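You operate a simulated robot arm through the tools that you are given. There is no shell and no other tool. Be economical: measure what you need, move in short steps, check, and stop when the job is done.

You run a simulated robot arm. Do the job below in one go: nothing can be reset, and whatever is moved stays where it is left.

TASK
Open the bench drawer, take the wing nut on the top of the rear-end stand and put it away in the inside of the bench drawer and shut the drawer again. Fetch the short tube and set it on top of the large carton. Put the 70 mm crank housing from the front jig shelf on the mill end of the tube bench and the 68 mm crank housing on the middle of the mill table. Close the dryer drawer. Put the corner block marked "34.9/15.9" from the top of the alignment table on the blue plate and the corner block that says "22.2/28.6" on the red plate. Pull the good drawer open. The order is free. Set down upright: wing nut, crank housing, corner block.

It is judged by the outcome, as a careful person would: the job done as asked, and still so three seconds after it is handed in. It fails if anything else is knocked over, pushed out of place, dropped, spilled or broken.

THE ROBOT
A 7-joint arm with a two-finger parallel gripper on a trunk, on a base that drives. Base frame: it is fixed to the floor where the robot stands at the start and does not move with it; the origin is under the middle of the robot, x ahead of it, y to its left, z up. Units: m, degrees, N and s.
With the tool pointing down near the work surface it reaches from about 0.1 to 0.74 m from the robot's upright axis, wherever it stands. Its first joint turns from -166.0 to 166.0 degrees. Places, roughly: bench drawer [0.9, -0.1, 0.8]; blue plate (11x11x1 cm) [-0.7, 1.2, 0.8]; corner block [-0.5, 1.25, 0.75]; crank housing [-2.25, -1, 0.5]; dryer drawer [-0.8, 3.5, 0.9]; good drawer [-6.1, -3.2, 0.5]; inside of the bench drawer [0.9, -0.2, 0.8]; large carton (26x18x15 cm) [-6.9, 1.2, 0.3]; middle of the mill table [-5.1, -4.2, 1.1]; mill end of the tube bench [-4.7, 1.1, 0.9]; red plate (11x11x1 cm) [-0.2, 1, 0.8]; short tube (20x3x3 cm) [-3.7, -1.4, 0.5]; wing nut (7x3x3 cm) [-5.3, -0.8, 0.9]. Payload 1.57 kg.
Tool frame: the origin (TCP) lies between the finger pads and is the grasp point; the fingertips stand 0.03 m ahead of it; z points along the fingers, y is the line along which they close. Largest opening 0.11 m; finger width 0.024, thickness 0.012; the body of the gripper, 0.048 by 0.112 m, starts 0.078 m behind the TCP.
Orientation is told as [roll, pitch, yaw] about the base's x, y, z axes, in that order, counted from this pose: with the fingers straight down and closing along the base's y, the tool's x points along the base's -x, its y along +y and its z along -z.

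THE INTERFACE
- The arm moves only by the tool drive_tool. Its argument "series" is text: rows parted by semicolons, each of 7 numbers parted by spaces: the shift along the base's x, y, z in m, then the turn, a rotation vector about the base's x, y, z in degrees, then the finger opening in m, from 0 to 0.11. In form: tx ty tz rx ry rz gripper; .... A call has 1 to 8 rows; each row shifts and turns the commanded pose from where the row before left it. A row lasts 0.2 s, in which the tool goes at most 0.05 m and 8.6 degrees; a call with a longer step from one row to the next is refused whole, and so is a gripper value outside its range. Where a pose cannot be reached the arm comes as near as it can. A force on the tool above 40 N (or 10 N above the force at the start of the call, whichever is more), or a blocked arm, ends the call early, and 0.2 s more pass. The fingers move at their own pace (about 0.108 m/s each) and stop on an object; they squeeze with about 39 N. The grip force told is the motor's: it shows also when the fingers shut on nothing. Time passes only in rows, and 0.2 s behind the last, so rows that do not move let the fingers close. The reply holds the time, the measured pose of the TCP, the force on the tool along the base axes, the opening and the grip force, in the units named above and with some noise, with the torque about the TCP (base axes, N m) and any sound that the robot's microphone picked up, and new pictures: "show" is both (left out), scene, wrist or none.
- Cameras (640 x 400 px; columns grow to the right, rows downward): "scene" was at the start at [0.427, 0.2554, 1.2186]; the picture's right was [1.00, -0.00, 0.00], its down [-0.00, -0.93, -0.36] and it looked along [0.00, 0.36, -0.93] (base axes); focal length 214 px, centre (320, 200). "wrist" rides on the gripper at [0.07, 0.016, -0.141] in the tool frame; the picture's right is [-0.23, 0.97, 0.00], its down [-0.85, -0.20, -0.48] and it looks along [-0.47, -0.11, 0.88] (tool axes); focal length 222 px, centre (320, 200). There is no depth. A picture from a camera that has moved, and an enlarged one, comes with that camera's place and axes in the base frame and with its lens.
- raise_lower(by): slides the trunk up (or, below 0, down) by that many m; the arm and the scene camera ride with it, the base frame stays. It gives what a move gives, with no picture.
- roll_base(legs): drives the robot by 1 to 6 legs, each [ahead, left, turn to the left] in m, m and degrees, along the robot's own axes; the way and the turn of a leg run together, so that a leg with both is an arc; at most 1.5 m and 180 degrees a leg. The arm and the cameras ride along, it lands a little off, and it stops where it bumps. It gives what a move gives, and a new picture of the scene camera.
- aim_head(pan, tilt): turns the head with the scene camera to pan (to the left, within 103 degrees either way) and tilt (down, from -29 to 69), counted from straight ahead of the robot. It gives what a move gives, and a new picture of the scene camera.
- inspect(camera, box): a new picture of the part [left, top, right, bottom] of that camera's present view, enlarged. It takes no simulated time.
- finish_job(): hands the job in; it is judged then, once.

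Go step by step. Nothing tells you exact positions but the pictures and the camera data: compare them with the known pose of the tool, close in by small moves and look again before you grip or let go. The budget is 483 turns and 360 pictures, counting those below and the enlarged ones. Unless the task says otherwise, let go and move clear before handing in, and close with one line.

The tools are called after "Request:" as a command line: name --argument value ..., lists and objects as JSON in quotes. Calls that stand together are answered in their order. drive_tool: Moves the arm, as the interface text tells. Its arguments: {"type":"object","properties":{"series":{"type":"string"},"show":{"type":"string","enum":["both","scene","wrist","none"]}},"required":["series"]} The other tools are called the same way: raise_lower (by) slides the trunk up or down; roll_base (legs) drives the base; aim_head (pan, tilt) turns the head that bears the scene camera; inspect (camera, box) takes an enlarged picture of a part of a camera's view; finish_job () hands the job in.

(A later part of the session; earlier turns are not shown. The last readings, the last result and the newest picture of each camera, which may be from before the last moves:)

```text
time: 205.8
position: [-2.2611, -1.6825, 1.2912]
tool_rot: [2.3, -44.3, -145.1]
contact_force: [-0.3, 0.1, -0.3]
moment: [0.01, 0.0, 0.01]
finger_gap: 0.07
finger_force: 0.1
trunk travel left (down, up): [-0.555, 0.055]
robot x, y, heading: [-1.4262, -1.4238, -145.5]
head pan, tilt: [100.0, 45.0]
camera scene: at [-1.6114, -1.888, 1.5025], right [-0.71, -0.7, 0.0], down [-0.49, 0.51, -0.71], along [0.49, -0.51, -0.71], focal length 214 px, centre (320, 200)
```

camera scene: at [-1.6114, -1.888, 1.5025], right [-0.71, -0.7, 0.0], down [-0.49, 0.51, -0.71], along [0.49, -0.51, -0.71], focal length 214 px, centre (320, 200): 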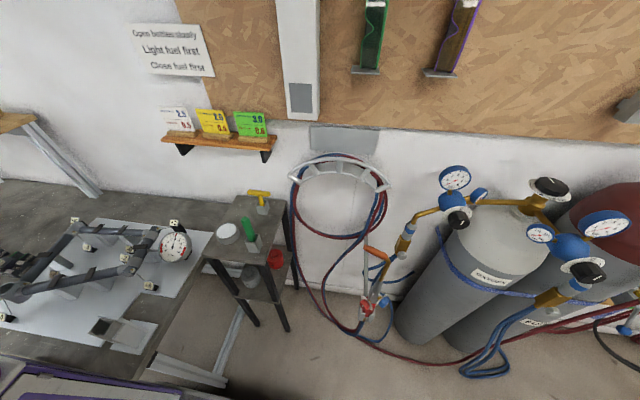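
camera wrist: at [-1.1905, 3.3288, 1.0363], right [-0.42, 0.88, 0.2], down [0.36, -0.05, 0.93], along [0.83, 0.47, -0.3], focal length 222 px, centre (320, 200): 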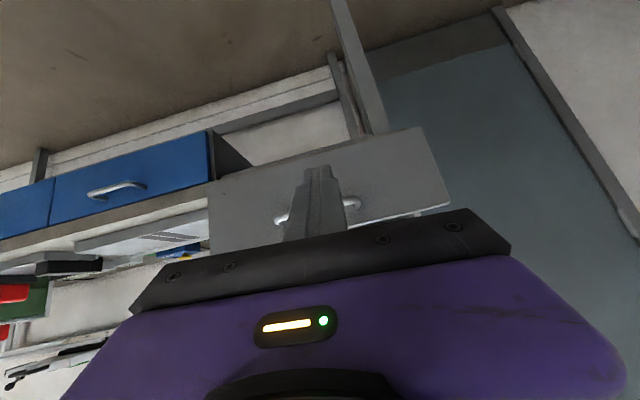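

Only the bench end was touched; everything there stands. Move clear of it forward, then left, then turn.

Request:
roll_base --legs '[[0, -0.06, -2], [0.52, 0, 0], [0, 0.3, 0], [0, 0, -90]]'

Request:
aim_head --pan -10 --tilt 50

```text
time: 213.1
position: [-2.4685, -1.5228, 1.2923]
tool_rot: [2.5, -44.4, 171.7]
contact_force: [1.7, -0.5, -0.5]
moment: [-0.02, 0.02, 0.01]
finger_gap: 0.0701
finger_force: 0.1
trunk travel left (down, up): [-0.555, 0.055]
robot x, y, heading: [-1.6886, -1.9023, 171.2]
head pan, tilt: [100.0, 45.0]
stopped in leg 4: the robot was blocked; the commanded pose is now the measured one
camera scene: at [-2.1361, -2.1162, 1.5027], right [-1.0, -0.02, 0.0], down [-0.01, 0.71, -0.71], along [0.01, -0.71, -0.71], focal length 214 px, centre (320, 200)
```

scene: 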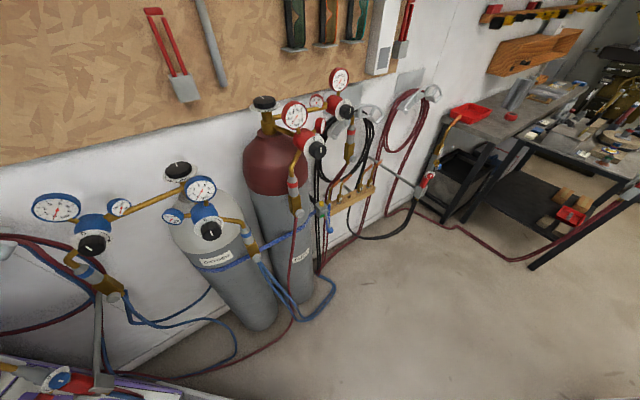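

```text
time: 215.0
position: [-2.4695, -1.5232, 1.2906]
tool_rot: [2.3, -44.4, 171.7]
contact_force: [-0.6, 0.6, 0.4]
moment: [0.02, -0.02, 0.02]
finger_gap: 0.0701
finger_force: 0.1
trunk travel left (down, up): [-0.555, 0.055]
robot x, y, heading: [-1.6849, -1.9025, 171.3]
head pan, tilt: [-10.0, 50.0]
camera scene: at [-2.2114, -2.01, 1.4955], right [0.32, 0.95, 0.0], down [0.73, -0.25, -0.64], along [-0.61, 0.21, -0.77], focal length 214 px, centre (320, 200)
```

scene: 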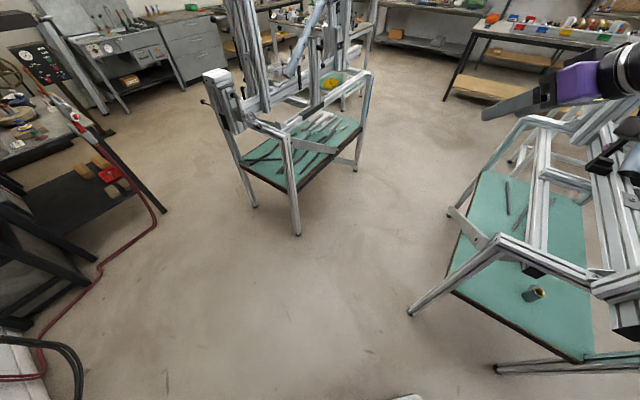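

Request:
roll_base --legs '[[0.15, 0.05, 0], [0, 0, -49]]'

Request:
aim_head --pan 0 --tilt 50

```text
time: 215.8
position: [-2.4825, -1.5402, 1.2912]
tool_rot: [2.3, -44.4, 172.8]
contact_force: [-0.7, -0.6, 0.5]
moment: [0.02, -0.02, -0.01]
finger_gap: 0.0701
finger_force: 0.0
trunk travel left (down, up): [-0.555, 0.055]
robot x, y, heading: [-1.6902, -1.9045, 172.0]
head pan, tilt: [-10.0, 50.0]
stopped in leg 1: the robot was blocked; the commanded pose is now the measured one
camera scene: at [-2.2143, -2.0236, 1.4954], right [0.3, 0.95, 0.0], down [0.73, -0.23, -0.64], along [-0.61, 0.2, -0.77], focal length 214 px, centre (320, 200)
```

scene: 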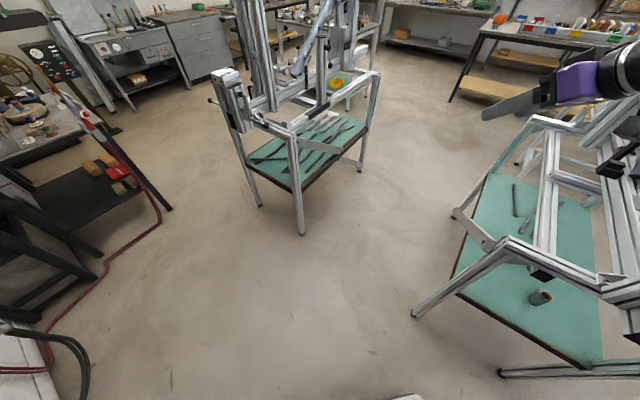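

```text
time: 216.5
position: [-2.4819, -1.5406, 1.2909]
tool_rot: [2.4, -44.3, 172.8]
contact_force: [0.2, 0.4, 0.4]
moment: [-0.01, -0.01, 0.01]
finger_gap: 0.0699
finger_force: 0.1
trunk travel left (down, up): [-0.555, 0.055]
robot x, y, heading: [-1.69, -1.9061, 172.1]
head pan, tilt: [0.0, 50.0]
camera scene: at [-2.2172, -2.0364, 1.4955], right [0.14, 0.99, 0.0], down [0.76, -0.1, -0.64], along [-0.64, 0.09, -0.77], focal length 214 px, centre (320, 200)
```

scene: 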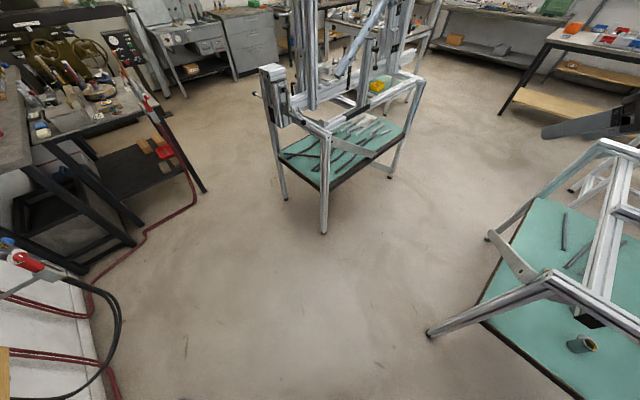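

Request:
aim_head --pan 103 --tilt 60

Request:
aim_head --pan -103 --tilt 55

```text
time: 218.3
position: [-2.4808, -1.54, 1.2916]
tool_rot: [2.3, -44.3, 172.8]
contact_force: [0.7, 0.0, -0.9]
moment: [0.02, -0.02, 0.04]
finger_gap: 0.0701
finger_force: 0.0
trunk travel left (down, up): [-0.555, 0.055]
robot x, y, heading: [-1.6892, -1.9025, 172.0]
head pan, tilt: [103.0, 60.0]
camera scene: at [-2.1348, -2.1132, 1.483], right [-1.0, -0.09, 0.0], down [-0.08, 0.86, -0.5], along [0.05, -0.5, -0.87], focal length 214 px, centre (320, 200)
```

scene: 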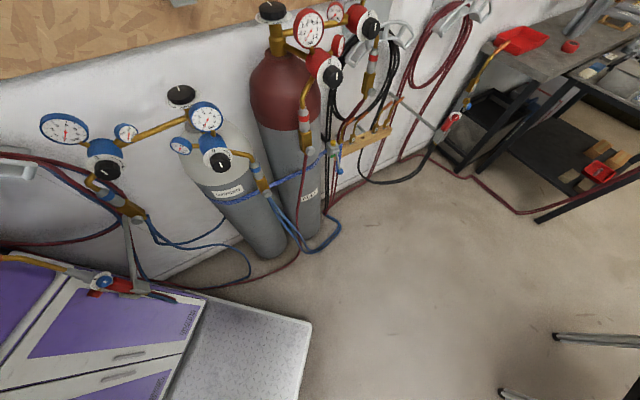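

```text
time: 221.3
position: [-2.4818, -1.5412, 1.2914]
tool_rot: [2.4, -44.3, 172.7]
contact_force: [-0.1, -0.3, 0.2]
moment: [0.01, -0.02, 0.0]
finger_gap: 0.0698
finger_force: 0.0
trunk travel left (down, up): [-0.555, 0.055]
robot x, y, heading: [-1.6936, -1.9072, 172.1]
head pan, tilt: [-103.0, 55.0]
camera scene: at [-2.1153, -1.9794, 1.489], right [0.94, -0.35, 0.0], down [-0.29, -0.77, -0.57], along [0.2, 0.54, -0.82], focal length 214 px, centre (320, 200)
```

scene: 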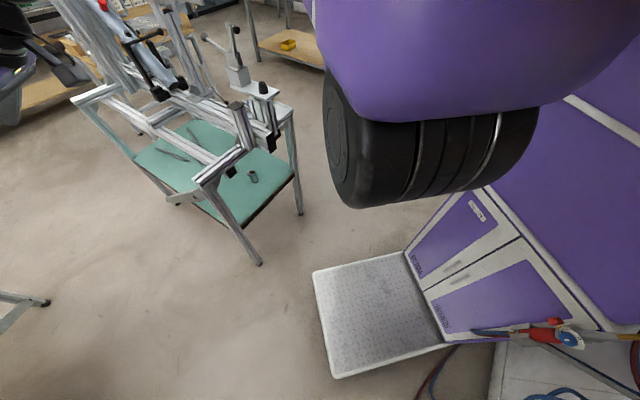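

A torch holder on the wall is touching the cabinet's rear corner. Move straight away from the wall, then finish the turn.

Request:
roll_base --legs '[[0.11, -0.11, 0]]'

Request:
roll_base --legs '[[0, 0, -49.5]]'

```text
time: 222.2
position: [-2.5157, -1.5814, 1.2918]
tool_rot: [2.3, -44.4, 175.8]
contact_force: [-0.1, -0.7, -0.6]
moment: [0.05, -0.04, -0.03]
finger_gap: 0.07
finger_force: 0.1
trunk travel left (down, up): [-0.555, 0.055]
robot x, y, heading: [-1.7069, -1.9055, 175.3]
head pan, tilt: [-103.0, 55.0]
stopped in leg 1: the robot was blocked; the commanded pose is now the measured one
camera scene: at [-2.1283, -2.0008, 1.4887], right [0.95, -0.3, 0.0], down [-0.25, -0.78, -0.57], along [0.17, 0.55, -0.82], focal length 214 px, centre (320, 200)
```

scene: 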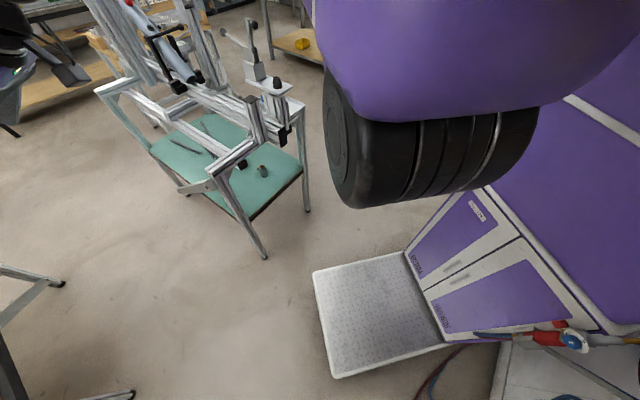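

```text
time: 223.0
position: [-2.5133, -1.5773, 1.292]
tool_rot: [2.4, -44.3, 175.5]
contact_force: [-0.2, -1.2, -0.4]
moment: [-0.01, -0.01, -0.03]
finger_gap: 0.0702
finger_force: 0.1
trunk travel left (down, up): [-0.555, 0.055]
robot x, y, heading: [-1.7061, -1.9045, 175.0]
head pan, tilt: [-103.0, 55.0]
stopped in leg 1: the robot was blocked; the commanded pose is now the measured one
camera scene: at [-2.1268, -1.998, 1.489], right [0.95, -0.31, 0.0], down [-0.25, -0.78, -0.57], along [0.18, 0.55, -0.82], focal length 214 px, centre (320, 200)
```

scene: 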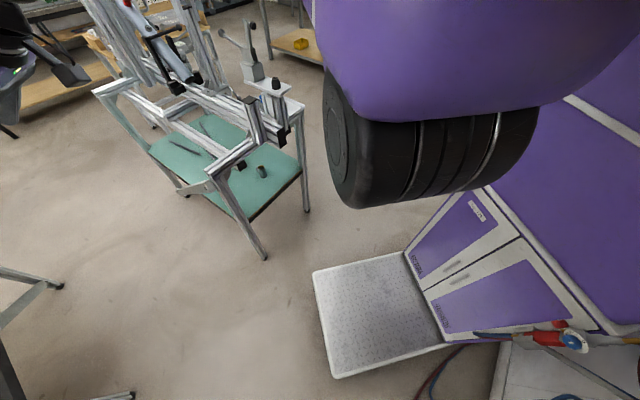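

Request:
roll_base --legs '[[0.12, 0, 0]]'

```text
time: 223.7
position: [-2.516, -1.581, 1.2923]
tool_rot: [2.5, -44.4, 175.6]
contact_force: [0.1, -0.5, 0.1]
moment: [0.02, 0.01, -0.01]
finger_gap: 0.07
finger_force: 0.1
trunk travel left (down, up): [-0.555, 0.055]
robot x, y, heading: [-1.7068, -1.9049, 175.3]
head pan, tilt: [-103.0, 55.0]
stopped in leg 1: the robot was blocked; the commanded pose is now the measured one
camera scene: at [-2.1276, -2.0004, 1.489], right [0.95, -0.31, 0.0], down [-0.25, -0.78, -0.57], along [0.18, 0.55, -0.82], focal length 214 px, centre (320, 200)
```

scene: 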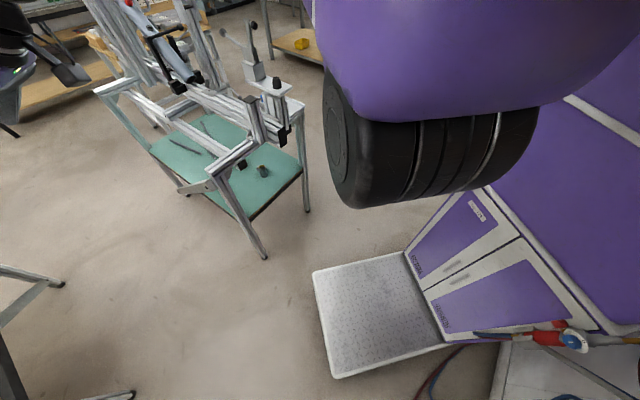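

Request:
aim_head --pan 103 --tilt 69

Request:
inspect --camera "scene" --box '[0, 150, 320, 350]'

```text
time: 226.7
position: [-2.5156, -1.5805, 1.2927]
tool_rot: [2.4, -44.4, 175.8]
contact_force: [-0.4, 0.3, 0.3]
moment: [0.0, 0.03, 0.01]
finger_gap: 0.0701
finger_force: 0.1
trunk travel left (down, up): [-0.555, 0.055]
robot x, y, heading: [-1.7088, -1.9022, 175.1]
head pan, tilt: [103.0, 68.8]
camera scene: at [-2.1415, -2.1244, 1.4736], right [-0.99, -0.14, 0.0], down [-0.13, 0.92, -0.36], along [0.05, -0.36, -0.93], focal length 214 px, centre (320, 200)
```

scene: 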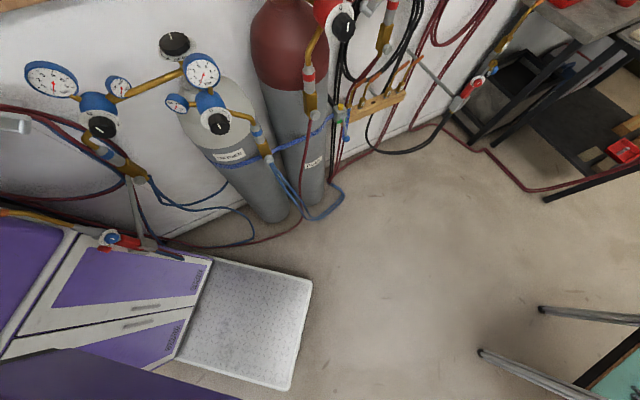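

```text
2.00 times, centred on (160, 250) of scene
camera zoom: at [-2.1415, -2.1244, 1.4736], right [-0.99, -0.14, 0.0], down [-0.13, 0.92, -0.36], along [0.05, -0.36, -0.93], focal length 429 px, centre (640, 100)
```

zoom: 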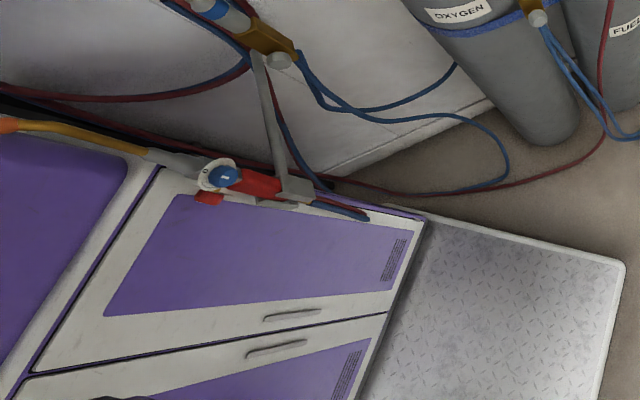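

I'm wedged between the torch holder and the small table; I'll undo the turn the way I came, then move clear before turning.

Request:
roll_base --legs '[[0, 0, 20]]'

```text
time: 228.1
position: [-2.5776, -1.8657, 1.2921]
tool_rot: [2.5, -44.4, -165.0]
contact_force: [-0.2, 0.1, -0.2]
moment: [0.03, 0.01, 0.01]
finger_gap: 0.0701
finger_force: 0.1
trunk travel left (down, up): [-0.555, 0.055]
robot x, y, heading: [-1.7106, -1.9045, -165.5]
head pan, tilt: [103.0, 68.8]
camera scene: at [-2.0448, -2.2555, 1.4736], right [-0.89, -0.46, 0.0], down [-0.43, 0.83, -0.36], along [0.17, -0.32, -0.93], focal length 214 px, centre (320, 200)
```

scene: 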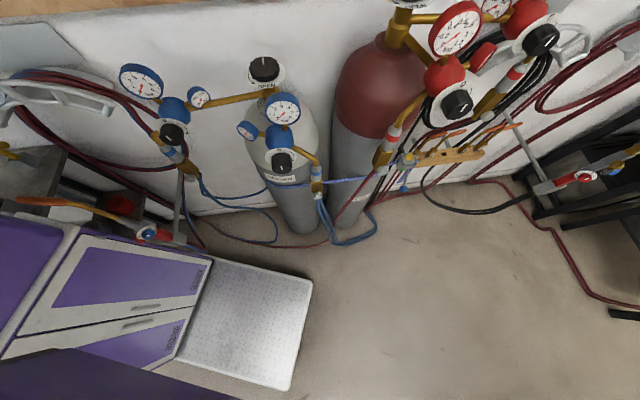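

Request:
roll_base --legs '[[0, 0, 17.5], [0.05, -0.19, 0], [0.35, 0, 0]]'

```text
time: 232.5
position: [-2.9861, -2.1786, 1.2915]
tool_rot: [2.4, -44.4, -147.4]
contact_force: [-0.6, -1.0, -0.1]
moment: [0.02, 0.0, -0.04]
finger_gap: 0.07
finger_force: 0.1
trunk travel left (down, up): [-0.555, 0.055]
robot x, y, heading: [-2.1455, -1.9501, -147.5]
head pan, tilt: [103.0, 68.8]
camera scene: at [-2.3603, -2.389, 1.4736], right [-0.71, -0.71, 0.0], down [-0.66, 0.66, -0.36], along [0.26, -0.26, -0.93], focal length 214 px, centre (320, 200)
```

scene: 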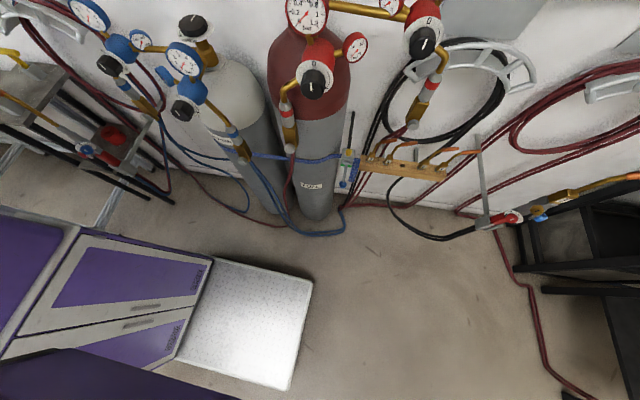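

Request:
roll_base --legs '[[0, 0, -75]]'

Request:
aim_head --pan -35 --tilt 40

```text
time: 236.2
position: [-2.5768, -1.198, 1.2917]
tool_rot: [2.5, -44.4, 137.4]
contact_force: [-0.1, -0.2, -0.5]
moment: [0.0, 0.01, 0.03]
finger_gap: 0.0701
finger_force: 0.0
trunk travel left (down, up): [-0.555, 0.055]
robot x, y, heading: [-2.1453, -1.9527, 136.9]
head pan, tilt: [103.0, 68.8]
camera scene: at [-2.621, -1.8561, 1.4736], right [-0.87, 0.5, 0.0], down [0.47, 0.81, -0.36], along [-0.18, -0.31, -0.93], focal length 214 px, centre (320, 200)
```

scene: 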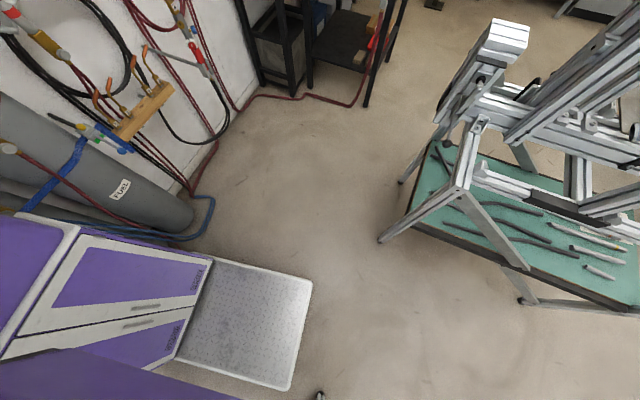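

```text
time: 238.4
position: [-2.5772, -1.1967, 1.2929]
tool_rot: [2.4, -44.4, 137.4]
contact_force: [-0.2, 0.5, -0.1]
moment: [-0.03, -0.01, 0.02]
finger_gap: 0.0699
finger_force: 0.0
trunk travel left (down, up): [-0.555, 0.055]
robot x, y, heading: [-2.1421, -1.95, 137.0]
head pan, tilt: [-35.0, 40.0]
camera scene: at [-2.6105, -1.7245, 1.5097], right [0.98, 0.21, 0.0], down [0.13, -0.63, -0.77], along [-0.16, 0.75, -0.64], focal length 214 px, centre (320, 200)
```

scene: 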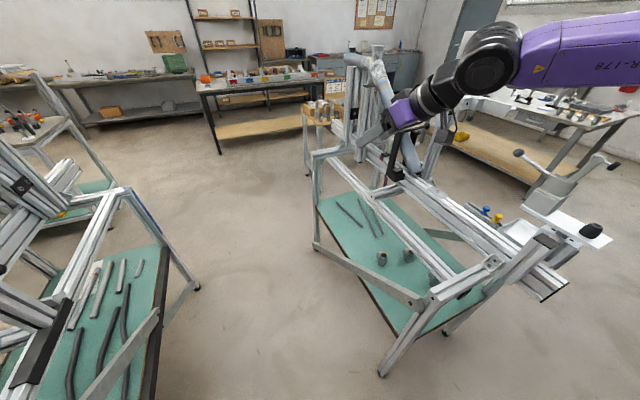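

Good view: the housings stand on the open (-u) side of the jig. Zoom on them.

Request:
inspect --camera "scene" --box '[340, 220, 500, 320]'

Request:
inspect --camera "scene" --box '[0, 60, 220, 400]'

```text
4.00 times, centred on (420, 270) of scene
camera zoom: at [-2.6105, -1.7245, 1.5097], right [0.98, 0.21, 0.0], down [0.13, -0.63, -0.77], along [-0.16, 0.75, -0.64], focal length 858 px, centre (-80, -80)
```

zoom: 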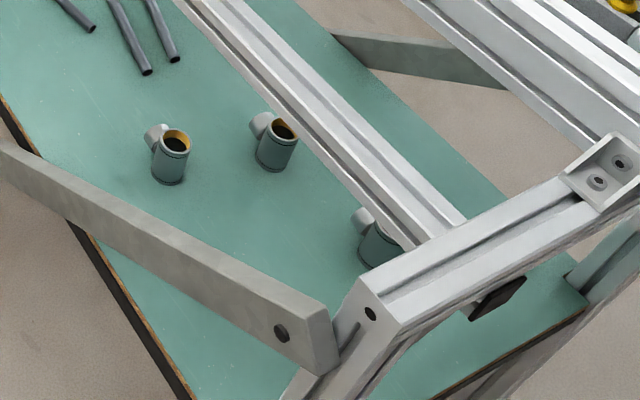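

```text
1.18 times, centred on (110, 230) of scene
camera zoom: at [-2.6105, -1.7245, 1.5097], right [0.98, 0.21, 0.0], down [0.13, -0.63, -0.77], along [-0.16, 0.75, -0.64], focal length 252 px, centre (567, 165)
```

zoom: 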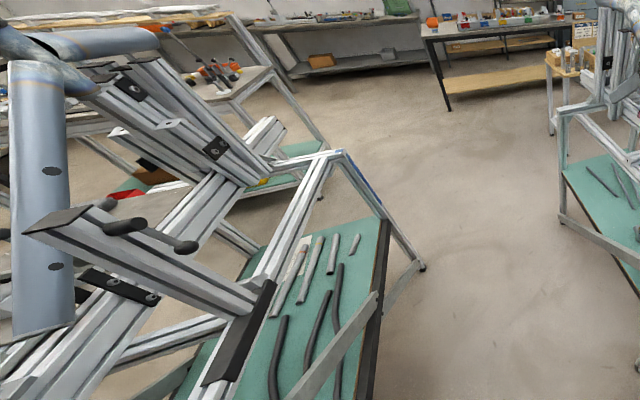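

Request:
drive_tool --series "0 0 0 0 0 0 0.07" --show "wrist"

```text
time: 238.8
position: [-2.5769, -1.198, 1.2924]
tool_rot: [2.4, -44.4, 137.5]
contact_force: [0.3, -0.8, 1.0]
moment: [-0.04, -0.03, 0.01]
finger_gap: 0.0703
finger_force: 0.0
trunk travel left (down, up): [-0.555, 0.055]
robot x, y, heading: [-2.1432, -1.9509, 136.6]
head pan, tilt: [-35.0, 40.0]
camera wrist: at [-2.4754, -1.306, 1.3441], right [-0.76, -0.63, 0.19], down [-0.06, 0.35, 0.93], along [-0.65, 0.7, -0.3], focal length 222 px, centre (320, 200)
```

wrist: 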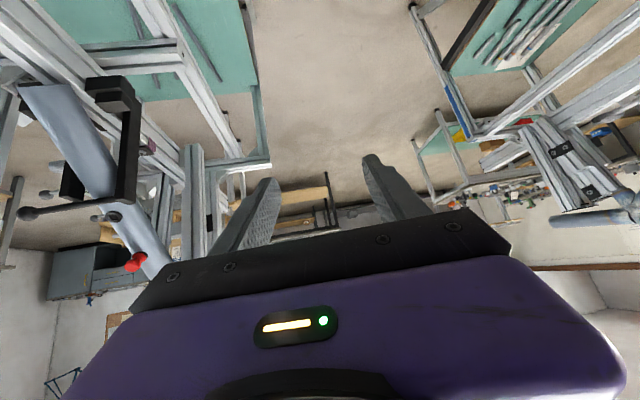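

I'll reposition to the jig's near corner so the tool hangs over the housings, then lower to look closely.

Request:
roll_base --legs '[[0.27, 0.26, 0], [0, 0, -36.6]]'

Request:
aim_head --pan -45 --tilt 50

```text
time: 242.9
position: [-2.3999, -1.0843, 1.2918]
tool_rot: [2.4, -44.4, 99.5]
contact_force: [-0.6, 0.8, 0.3]
moment: [0.04, -0.02, 0.01]
finger_gap: 0.0703
finger_force: 0.0
trunk travel left (down, up): [-0.555, 0.055]
robot x, y, heading: [-2.5198, -1.9512, 99.0]
head pan, tilt: [-35.0, 40.0]
camera scene: at [-2.7486, -1.4813, 1.5097], right [0.9, -0.44, 0.0], down [-0.28, -0.58, -0.77], along [0.33, 0.69, -0.64], focal length 214 px, centre (320, 200)
```

scene: 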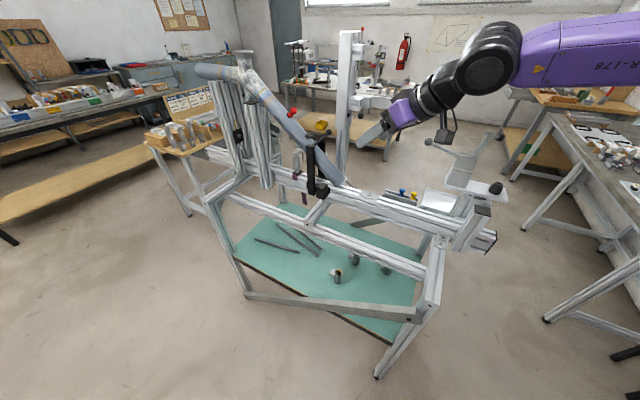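

```text
time: 243.6
position: [-2.4, -1.0852, 1.2924]
tool_rot: [2.4, -44.5, 99.5]
contact_force: [-0.2, 0.3, -0.2]
moment: [0.03, -0.01, 0.02]
finger_gap: 0.0701
finger_force: 0.1
trunk travel left (down, up): [-0.555, 0.055]
robot x, y, heading: [-2.5196, -1.9476, 99.1]
head pan, tilt: [-45.0, 50.0]
camera scene: at [-2.7406, -1.4953, 1.4956], right [0.81, -0.59, 0.0], down [-0.45, -0.62, -0.64], along [0.38, 0.52, -0.77], focal length 214 px, centre (320, 200)
```

scene: 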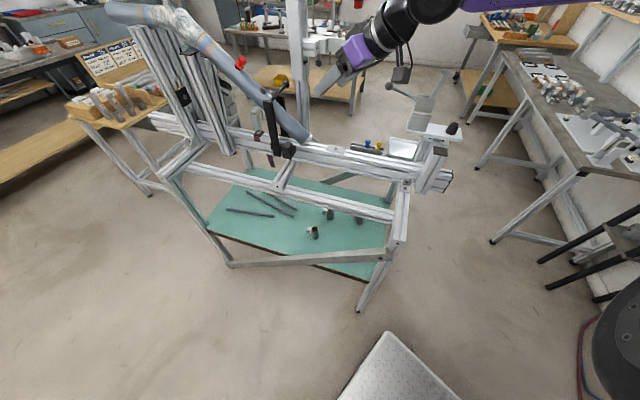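

Request:
inspect --camera "scene" --box '[270, 190, 390, 270]'

```text
5.00 times, centred on (330, 230) of scene
camera zoom: at [-2.7406, -1.4953, 1.4956], right [0.81, -0.59, 0.0], down [-0.45, -0.62, -0.64], along [0.38, 0.52, -0.77], focal length 1072 px, centre (270, 50)
```

zoom: 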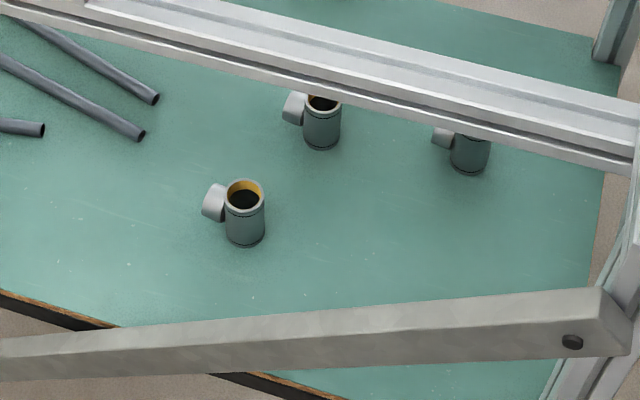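

No labels visible from here; the jig's top rails mean I must come in under them from the open side. First raise the tool pitch and bring it off the jig.

Request:
drive_tool --series "-0.034 -0.021 0 4.9 0.8 0 0.09; -0.034 -0.021 0 4.9 0.8 0 0.09; -0.034 -0.021 0 4.9 0.8 0 0.09; -0.034 -0.021 0 4.9 0.8 0 0.09; -0.034 -0.021 0 4.9 0.8 0 0.09" --show "none"

Request:
roll_base --legs '[[0, 0, -22]]'

```text
time: 244.8
position: [-2.5588, -1.1426, 1.291]
tool_rot: [2.3, -69.3, 99.5]
contact_force: [0.6, 0.0, -0.7]
moment: [-0.01, 0.01, 0.01]
finger_gap: 0.0904
finger_force: 0.1
out of reach, approached as far as the arm can: row 4, 5
trunk travel left (down, up): [-0.555, 0.055]
robot x, y, heading: [-2.5246, -1.9449, 99.1]
head pan, tilt: [-45.0, 50.0]
```

```text
time: 246.4
position: [-2.2585, -1.1858, 1.2915]
tool_rot: [2.1, -69.2, 78.1]
contact_force: [0.2, 0.1, 0.4]
moment: [-0.03, -0.04, 0.02]
finger_gap: 0.0903
finger_force: 0.0
trunk travel left (down, up): [-0.555, 0.055]
robot x, y, heading: [-2.5185, -1.9472, 77.6]
head pan, tilt: [-45.0, 50.0]
camera scene: at [-2.5575, -1.4462, 1.4955], right [0.54, -0.84, 0.0], down [-0.65, -0.41, -0.64], along [0.54, 0.34, -0.77], focal length 214 px, centre (320, 200)
```

scene: 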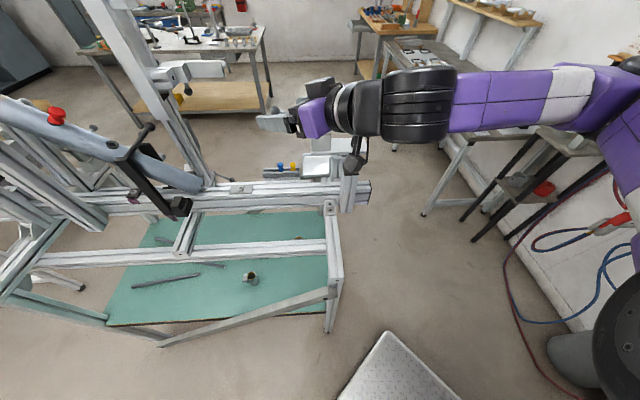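

I'll come in diagonally under the near rail: back the base off to line up, then lower the trunk.

Request:
roll_base --legs '[[-0.182, 0.284, 0], [0, 0, -10.3]]'

Request:
raise_lower --by -0.4

Request:
aim_head --pan -25 --tilt 40

```text
time: 249.3
position: [-2.4475, -1.36, 1.29]
tool_rot: [2.1, -69.3, 67.8]
contact_force: [-0.8, 0.4, 0.4]
moment: [-0.03, 0.02, -0.03]
finger_gap: 0.09
finger_force: 0.1
trunk travel left (down, up): [-0.555, 0.055]
robot x, y, heading: [-2.8419, -2.0637, 67.0]
head pan, tilt: [-45.0, 50.0]
camera scene: at [-2.7887, -1.5632, 1.4955], right [0.38, -0.93, 0.0], down [-0.71, -0.29, -0.64], along [0.6, 0.24, -0.77], focal length 214 px, centre (320, 200)
```

scene: 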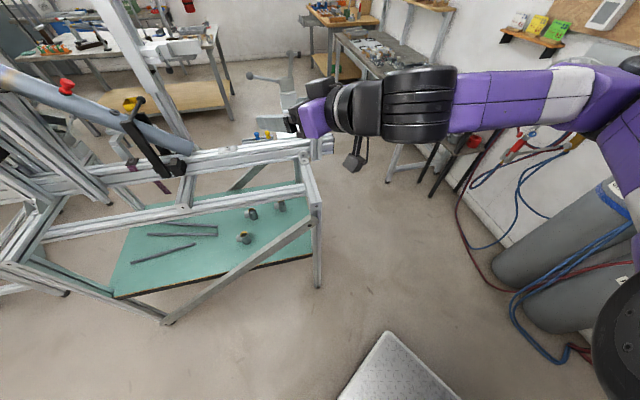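

```text
time: 253.1
position: [-2.4474, -1.3606, 0.8917]
tool_rot: [2.2, -69.3, 67.8]
contact_force: [-0.1, -0.3, 0.4]
moment: [-0.01, -0.02, 0.03]
finger_gap: 0.09
finger_force: 0.0
trunk travel left (down, up): [-0.155, 0.455]
robot x, y, heading: [-2.8411, -2.0618, 67.0]
head pan, tilt: [-45.0, 50.0]
```

```text
time: 254.0
position: [-2.4475, -1.3604, 0.8894]
tool_rot: [2.1, -69.2, 67.8]
contact_force: [-0.7, -0.6, -0.1]
moment: [-0.01, -0.02, 0.01]
finger_gap: 0.09
finger_force: 0.1
trunk travel left (down, up): [-0.155, 0.455]
robot x, y, heading: [-2.8415, -2.0657, 67.1]
head pan, tilt: [-25.0, 40.0]
camera scene: at [-2.7969, -1.5352, 1.1097], right [0.67, -0.74, 0.0], down [-0.48, -0.43, -0.77], along [0.57, 0.51, -0.64], focal length 214 px, centre (320, 200)
```

scene: 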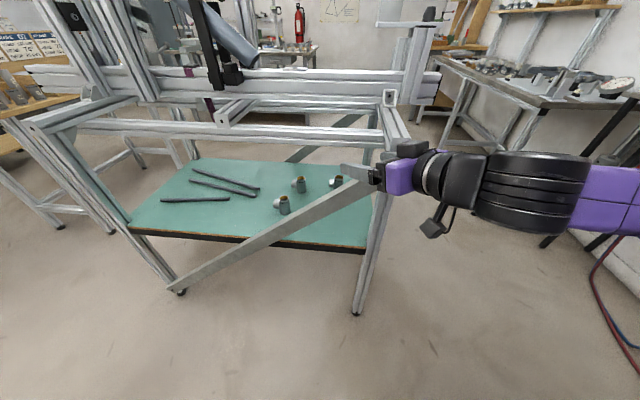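

Request:
inspect --camera "scene" --box '[255, 160, 375, 235]'

Request:
drive_tool --series "0 0 0 0 0 0 0.09" --show "wrist"

```text
5.33 times, centred on (315, 198) of scene
camera zoom: at [-2.7969, -1.5352, 1.1097], right [0.67, -0.74, 0.0], down [-0.48, -0.43, -0.77], along [0.57, 0.51, -0.64], focal length 1144 px, centre (347, 213)
```

zoom: 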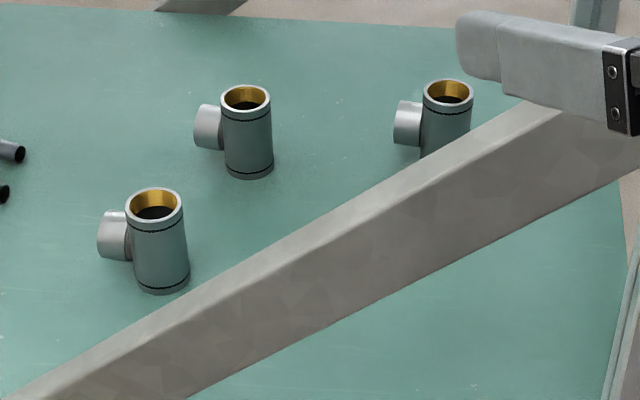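

```text
time: 254.4
position: [-2.448, -1.3608, 0.8914]
tool_rot: [2.0, -69.2, 67.8]
contact_force: [0.2, 0.3, 0.6]
moment: [0.0, 0.02, 0.03]
finger_gap: 0.0898
finger_force: 0.1
trunk travel left (down, up): [-0.155, 0.455]
robot x, y, heading: [-2.8404, -2.0624, 67.0]
head pan, tilt: [-25.0, 40.0]
camera wrist: at [-2.518, -1.5019, 0.8755], right [-0.88, 0.41, 0.23], down [0.15, -0.21, 0.97], along [0.44, 0.89, 0.12], focal length 222 px, centre (320, 200)
```

wrist: 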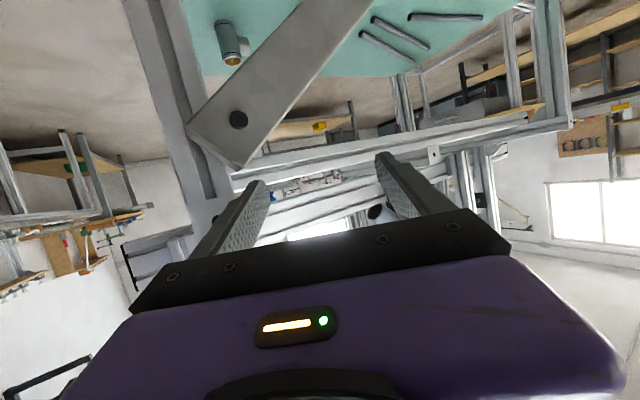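

Request:
inspect --camera "scene" --box '[266, 186, 306, 221]'

Request:
inspect --camera "scene" --box '[284, 168, 324, 203]'

Request:
inspect --camera "scene" --box '[322, 166, 362, 201]'

```text
11.43 times, centred on (286, 204) of scene
camera zoom: at [-2.797, -1.5352, 1.1097], right [0.67, -0.74, 0.0], down [-0.48, -0.43, -0.77], along [0.57, 0.51, -0.64], focal length 2451 px, centre (709, 160)
```

zoom: 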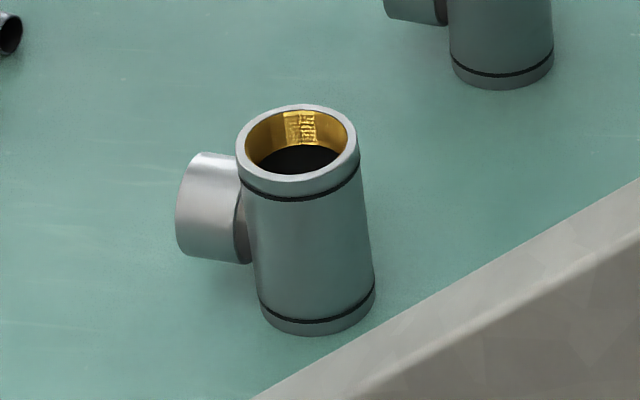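

```text
11.43 times, centred on (304, 186) of scene
camera zoom: at [-2.797, -1.5352, 1.1097], right [0.67, -0.74, 0.0], down [-0.48, -0.43, -0.77], along [0.57, 0.51, -0.64], focal length 2451 px, centre (503, 366)
```

zoom: 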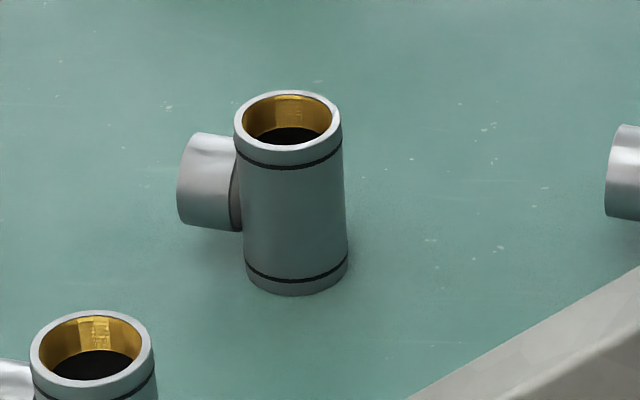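

```text
11.43 times, centred on (342, 184) of scene
camera zoom: at [-2.797, -1.5352, 1.1097], right [0.67, -0.74, 0.0], down [-0.48, -0.43, -0.77], along [0.57, 0.51, -0.64], focal length 2451 px, centre (69, 389)
```

zoom: 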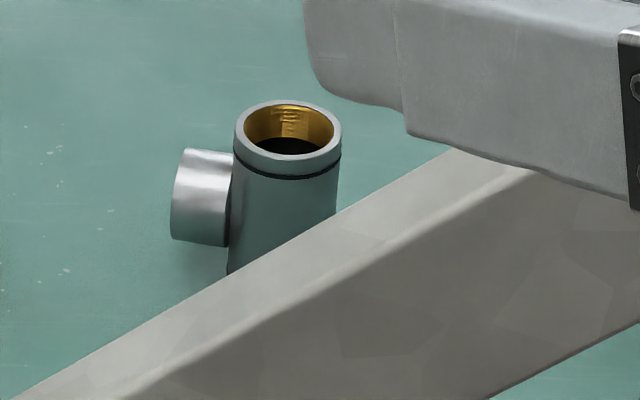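

By proportions the front-most one looks tallest (73?), HB ~68 and HC ~70; I'll verify closer. Lower the trunk and arm to grip height outside the jig.

Request:
raise_lower --by -0.15

Request:
drive_tool --series "0 0 -0.04 0 0 0 0.09; 0 0 -0.04 0 0 0 0.09; 0 0 -0.04 0 0 0 0.09; 0 0 -0.04 0 0 0 0.09" --show "both"

```text
time: 255.0
position: [-2.45, -1.3587, 0.874]
tool_rot: [-0.2, -70.7, 70.5]
contact_force: [-1.0, 2.8, 3.7]
moment: [0.03, -0.23, 0.16]
finger_gap: 0.0878
finger_force: 0.1
trunk travel left (down, up): [-0.13, 0.48]
robot x, y, heading: [-2.8443, -2.0615, 67.3]
head pan, tilt: [-25.0, 40.0]
stopped: the force on the tool passed its limit at 56 N (the readings are from after the stop); the commanded pose is now the measured one
```

```text
time: 255.3
position: [-2.4494, -1.3571, 0.8723]
tool_rot: [-3.1, -72.2, 73.4]
contact_force: [-3.4, 0.5, 9.6]
moment: [0.01, -0.45, 0.04]
finger_gap: 0.0875
finger_force: 0.0
trunk travel left (down, up): [-0.13, 0.48]
robot x, y, heading: [-2.847, -2.0623, 67.0]
head pan, tilt: [-25.0, 40.0]
stopped in row 1: the force on the tool passed its limit at 60 N (the readings are from after the stop); the commanded pose is now the measured one
camera scene: at [-2.7973, -1.5353, 1.0845], right [0.67, -0.74, 0.0], down [-0.48, -0.43, -0.77], along [0.57, 0.51, -0.64], focal length 214 px, centre (320, 200)
camera wrist: at [-2.5163, -1.4986, 0.848], right [-0.9, 0.39, 0.2], down [0.11, -0.24, 0.96], along [0.43, 0.89, 0.18], focal length 222 px, centre (320, 200)
```

scene: 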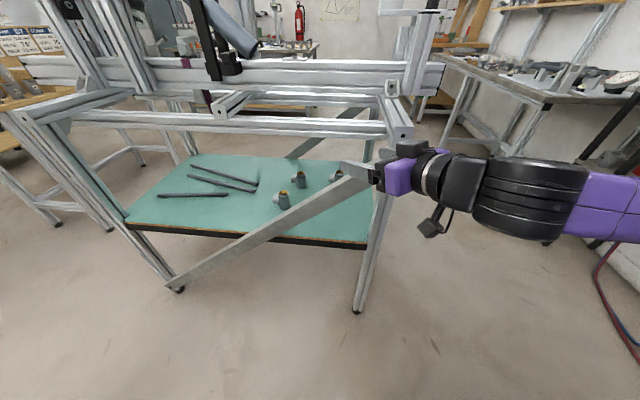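
wrist: 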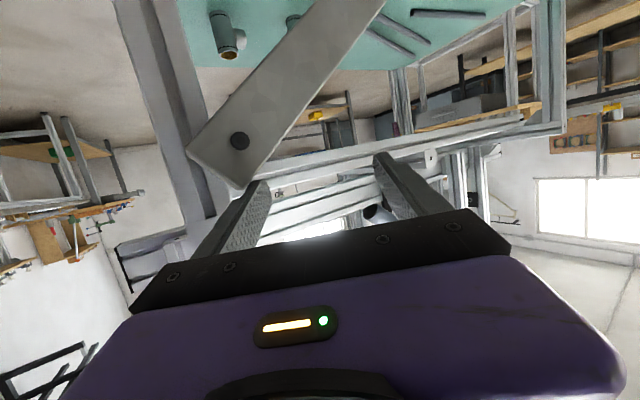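

The gripper touches the side brace here and access from this side is blocked. The other (+u) side allows entry above its brace, so I back off, raise and drive back around.

Request:
drive_tool --series "-0.016 -0.037 0.01 0 0 0 0.09; -0.016 -0.037 0.02 0 0 0 0.09" --show "none"

Request:
roll_base --legs '[[-0.1, 0.0, 0]]'

Request:
raise_lower --by 0.4

```text
time: 255.9
position: [-2.4254, -1.3812, 0.9031]
tool_rot: [-2.4, -71.8, 72.7]
contact_force: [-1.0, 0.6, -1.0]
moment: [0.02, -0.02, -0.01]
finger_gap: 0.0901
finger_force: 0.1
out of reach, approached as far as the arm can: row 1, 2
trunk travel left (down, up): [-0.13, 0.48]
robot x, y, heading: [-2.8441, -2.0664, 66.8]
head pan, tilt: [-25.0, 40.0]
```

```text
time: 257.1
position: [-2.4636, -1.4745, 0.9033]
tool_rot: [-2.5, -71.9, 72.7]
contact_force: [-0.3, 0.3, 1.1]
moment: [0.05, -0.03, 0.02]
finger_gap: 0.09
finger_force: 0.1
trunk travel left (down, up): [-0.13, 0.48]
robot x, y, heading: [-2.8831, -2.1544, 66.8]
head pan, tilt: [-25.0, 40.0]
camera scene: at [-2.8351, -1.628, 1.0846], right [0.67, -0.74, 0.0], down [-0.48, -0.43, -0.77], along [0.57, 0.51, -0.64], focal length 214 px, centre (320, 200)
```

scene: 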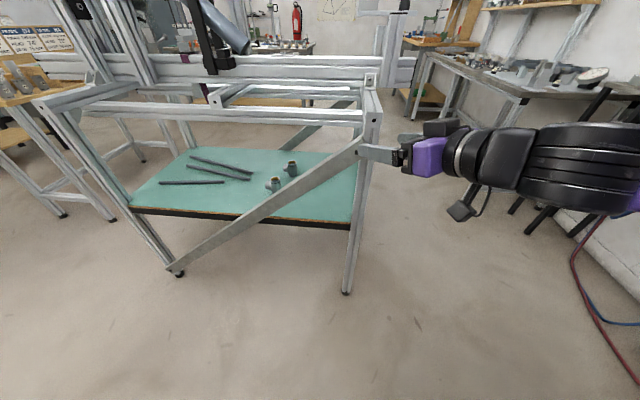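

```text
time: 260.9
position: [-2.4641, -1.4738, 1.3037]
tool_rot: [-2.5, -71.9, 72.7]
contact_force: [0.0, -0.8, 0.1]
moment: [-0.01, 0.03, 0.0]
finger_gap: 0.0901
finger_force: 0.2
trunk travel left (down, up): [-0.53, 0.08]
robot x, y, heading: [-2.8819, -2.1528, 66.8]
head pan, tilt: [-25.0, 40.0]
```

Request:
roll_base --legs '[[0.2, -0.22, 0], [0.05, -0.08, -34.5]]'

Request:
aim_head --pan 0 --tilt 40

```text
time: 264.6
position: [-1.7692, -1.7612, 1.3037]
tool_rot: [-2.6, -71.9, 37.1]
contact_force: [-0.1, 0.6, 0.1]
moment: [-0.03, 0.01, 0.02]
finger_gap: 0.0903
finger_force: 0.0
trunk travel left (down, up): [-0.53, 0.08]
robot x, y, heading: [-2.5065, -2.0685, 31.5]
head pan, tilt: [-25.0, 40.0]
camera scene: at [-2.1603, -1.669, 1.4846], right [0.11, -0.99, 0.0], down [-0.64, -0.07, -0.77], along [0.76, 0.08, -0.64], focal length 214 px, centre (320, 200)
```

scene: 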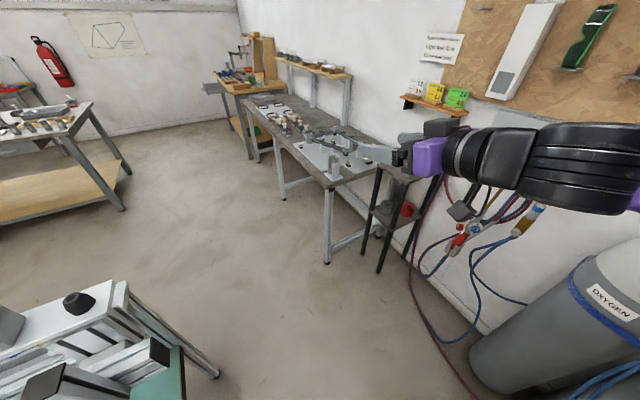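

```text
time: 265.5
position: [-1.7693, -1.7612, 1.3044]
tool_rot: [-2.5, -72.0, 37.1]
contact_force: [-0.2, -0.4, -0.2]
moment: [0.01, -0.03, -0.04]
finger_gap: 0.0901
finger_force: 0.1
trunk travel left (down, up): [-0.53, 0.08]
robot x, y, heading: [-2.5092, -2.071, 31.1]
head pan, tilt: [0.0, 40.0]
camera scene: at [-2.1721, -1.6343, 1.4846], right [0.52, -0.86, 0.0], down [-0.55, -0.33, -0.77], along [0.66, 0.4, -0.64], focal length 214 px, centre (320, 200)
```

scene: 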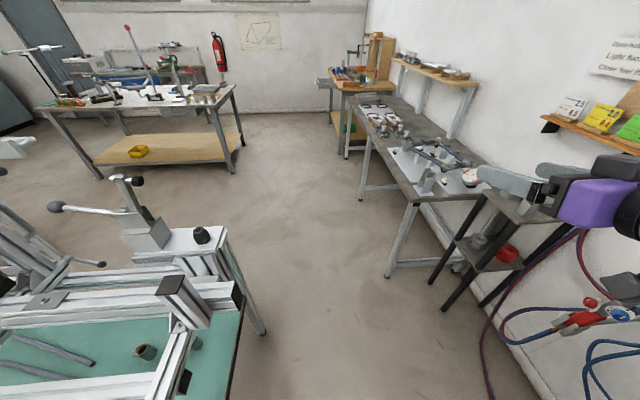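

Request:
roll_base --legs '[[0.9, 0.06, 1.2], [0.9, 0.0, 0], [0.4, 0.4, 0], [0.0, 0.5, 0]]'

Request:
roll_base --legs '[[0, 0, -152]]'

Request:
aim_head --pan 10 --tilt 40

```text
time: 279.8
position: [-0.4515, 0.2256, 1.305]
tool_rot: [-2.6, -71.9, 39.5]
contact_force: [-0.2, 0.3, -1.3]
moment: [0.03, 0.0, -0.01]
finger_gap: 0.09
finger_force: 0.1
trunk travel left (down, up): [-0.53, 0.08]
robot x, y, heading: [-1.1749, -0.1177, 33.5]
head pan, tilt: [0.0, 40.0]
camera scene: at [-0.8595, 0.3343, 1.4846], right [0.56, -0.83, 0.0], down [-0.53, -0.36, -0.77], along [0.64, 0.43, -0.64], focal length 214 px, centre (320, 200)
```

scene: 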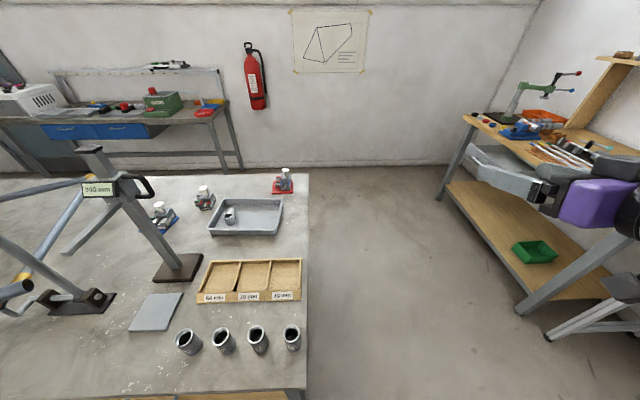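

```text
time: 286.5
position: [-1.6534, -0.754, 1.3051]
tool_rot: [-2.6, -72.0, -112.7]
contact_force: [-0.6, -0.1, -0.2]
moment: [0.01, 0.02, -0.02]
finger_gap: 0.0899
finger_force: 0.1
trunk travel left (down, up): [-0.53, 0.08]
robot x, y, heading: [-1.1742, -0.116, -118.5]
head pan, tilt: [0.0, 40.0]
camera scene: at [-1.2426, -0.662, 1.4846], right [-0.88, 0.48, 0.0], down [0.31, 0.56, -0.77], along [-0.37, -0.67, -0.64], focal length 214 px, centre (320, 200)
```

scene: 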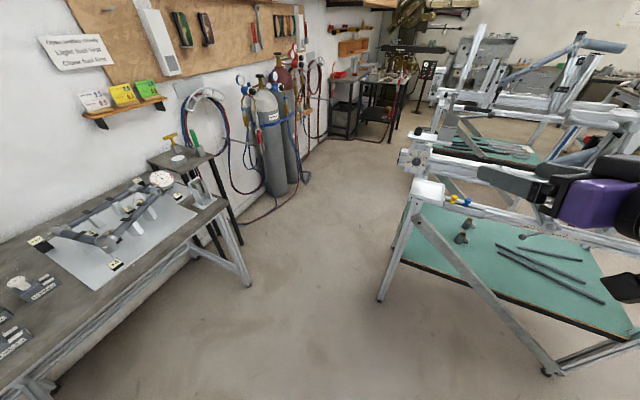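

```text
time: 287.2
position: [-1.6539, -0.7546, 1.3034]
tool_rot: [-2.4, -72.0, -112.6]
contact_force: [0.4, 0.9, -1.2]
moment: [0.0, 0.02, 0.01]
finger_gap: 0.0901
finger_force: 0.0
trunk travel left (down, up): [-0.53, 0.08]
robot x, y, heading: [-1.1755, -0.1122, -118.5]
head pan, tilt: [10.0, 40.0]
camera scene: at [-1.2291, -0.6679, 1.4846], right [-0.95, 0.32, 0.0], down [0.2, 0.61, -0.77], along [-0.24, -0.73, -0.64], focal length 214 px, centre (320, 200)
```

scene: 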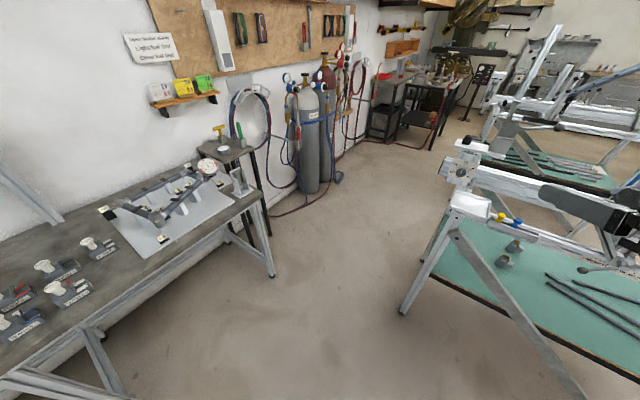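

Request:
inspect --camera "scene" --box '[490, 235, 530, 270]'

Request:
inspect --camera "scene" --box '[440, 160, 640, 300]'

```text
11.43 times, centred on (510, 252) of scene
camera zoom: at [-1.2291, -0.6679, 1.4846], right [-0.95, 0.32, 0.0], down [0.2, 0.61, -0.77], along [-0.24, -0.73, -0.64], focal length 2451 px, centre (-1851, -400)
```

zoom: 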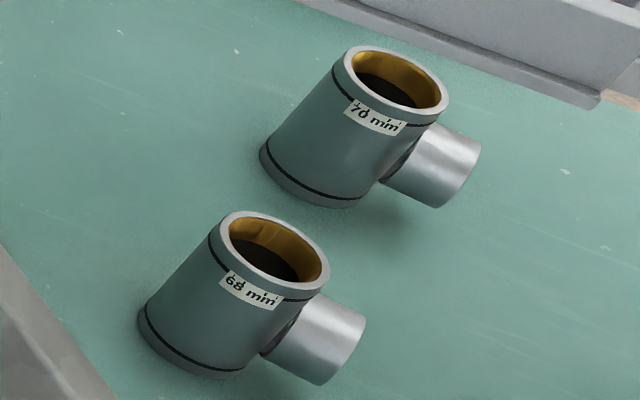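

```text
2.86 times, centred on (540, 230) of scene
camera zoom: at [-1.2291, -0.6679, 1.4846], right [-0.95, 0.32, 0.0], down [0.2, 0.61, -0.77], along [-0.24, -0.73, -0.64], focal length 613 px, centre (-309, 114)
```

zoom: 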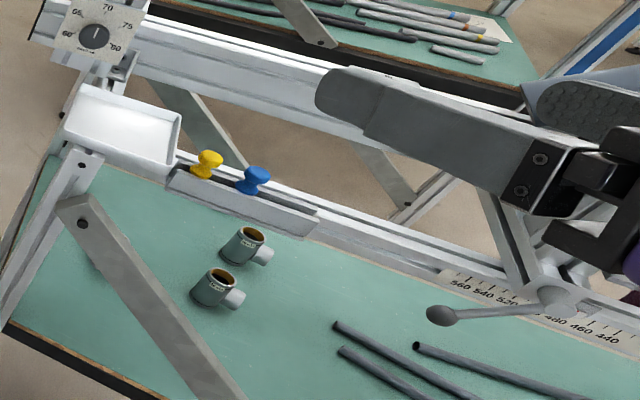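

Labels are readable from here: the nearer housing is "68 mm" (at ~(-2.29,-0.97)), the one behind it "70 mm" (~(-2.43,-1.02)). I'll line the base up and set tool pitch to ~52°.

Request:
roll_base --legs '[[0.096, -0.348, 0], [0, 0, -6.2]]'

Request:
drive_tool --series "0 0 -0.02 4.0 -2.8 -1.8 0.1; 0 0 -0.02 4.0 -2.8 -1.8 0.1; 0 0 -0.02 4.0 -2.8 -1.8 0.1; 0 0 -0.02 4.0 -2.8 0 0.1" --show "none"

```text
time: 290.0
position: [-2.064, -0.6263, 1.3037]
tool_rot: [-2.4, -71.9, -118.3]
contact_force: [-0.3, 1.4, -1.1]
moment: [-0.02, 0.0, 0.01]
finger_gap: 0.0902
finger_force: 0.0
trunk travel left (down, up): [-0.53, 0.08]
robot x, y, heading: [-1.5277, -0.0377, -124.5]
head pan, tilt: [10.0, 40.0]
camera scene: at [-1.6338, -0.5829, 1.4845], right [-0.91, 0.41, 0.0], down [0.26, 0.59, -0.77], along [-0.31, -0.7, -0.64], focal length 214 px, centre (320, 200)
```

scene: 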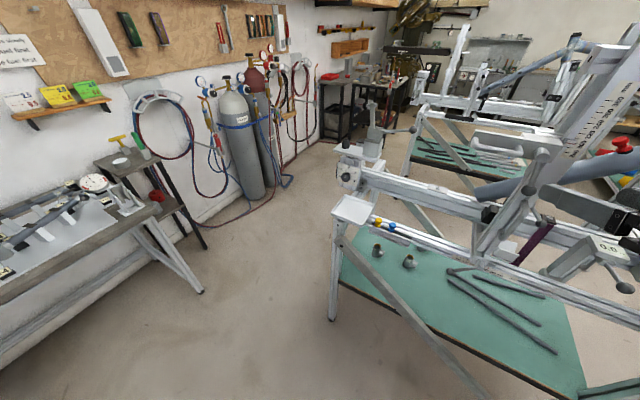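

```text
time: 291.0
position: [-2.0653, -0.6259, 1.2235]
tool_rot: [-0.7, -52.4, -125.4]
contact_force: [0.6, -0.1, -0.2]
moment: [-0.04, -0.01, 0.01]
finger_gap: 0.1
finger_force: 0.1
trunk travel left (down, up): [-0.53, 0.08]
robot x, y, heading: [-1.5221, -0.0389, -124.2]
head pan, tilt: [10.0, 40.0]
```

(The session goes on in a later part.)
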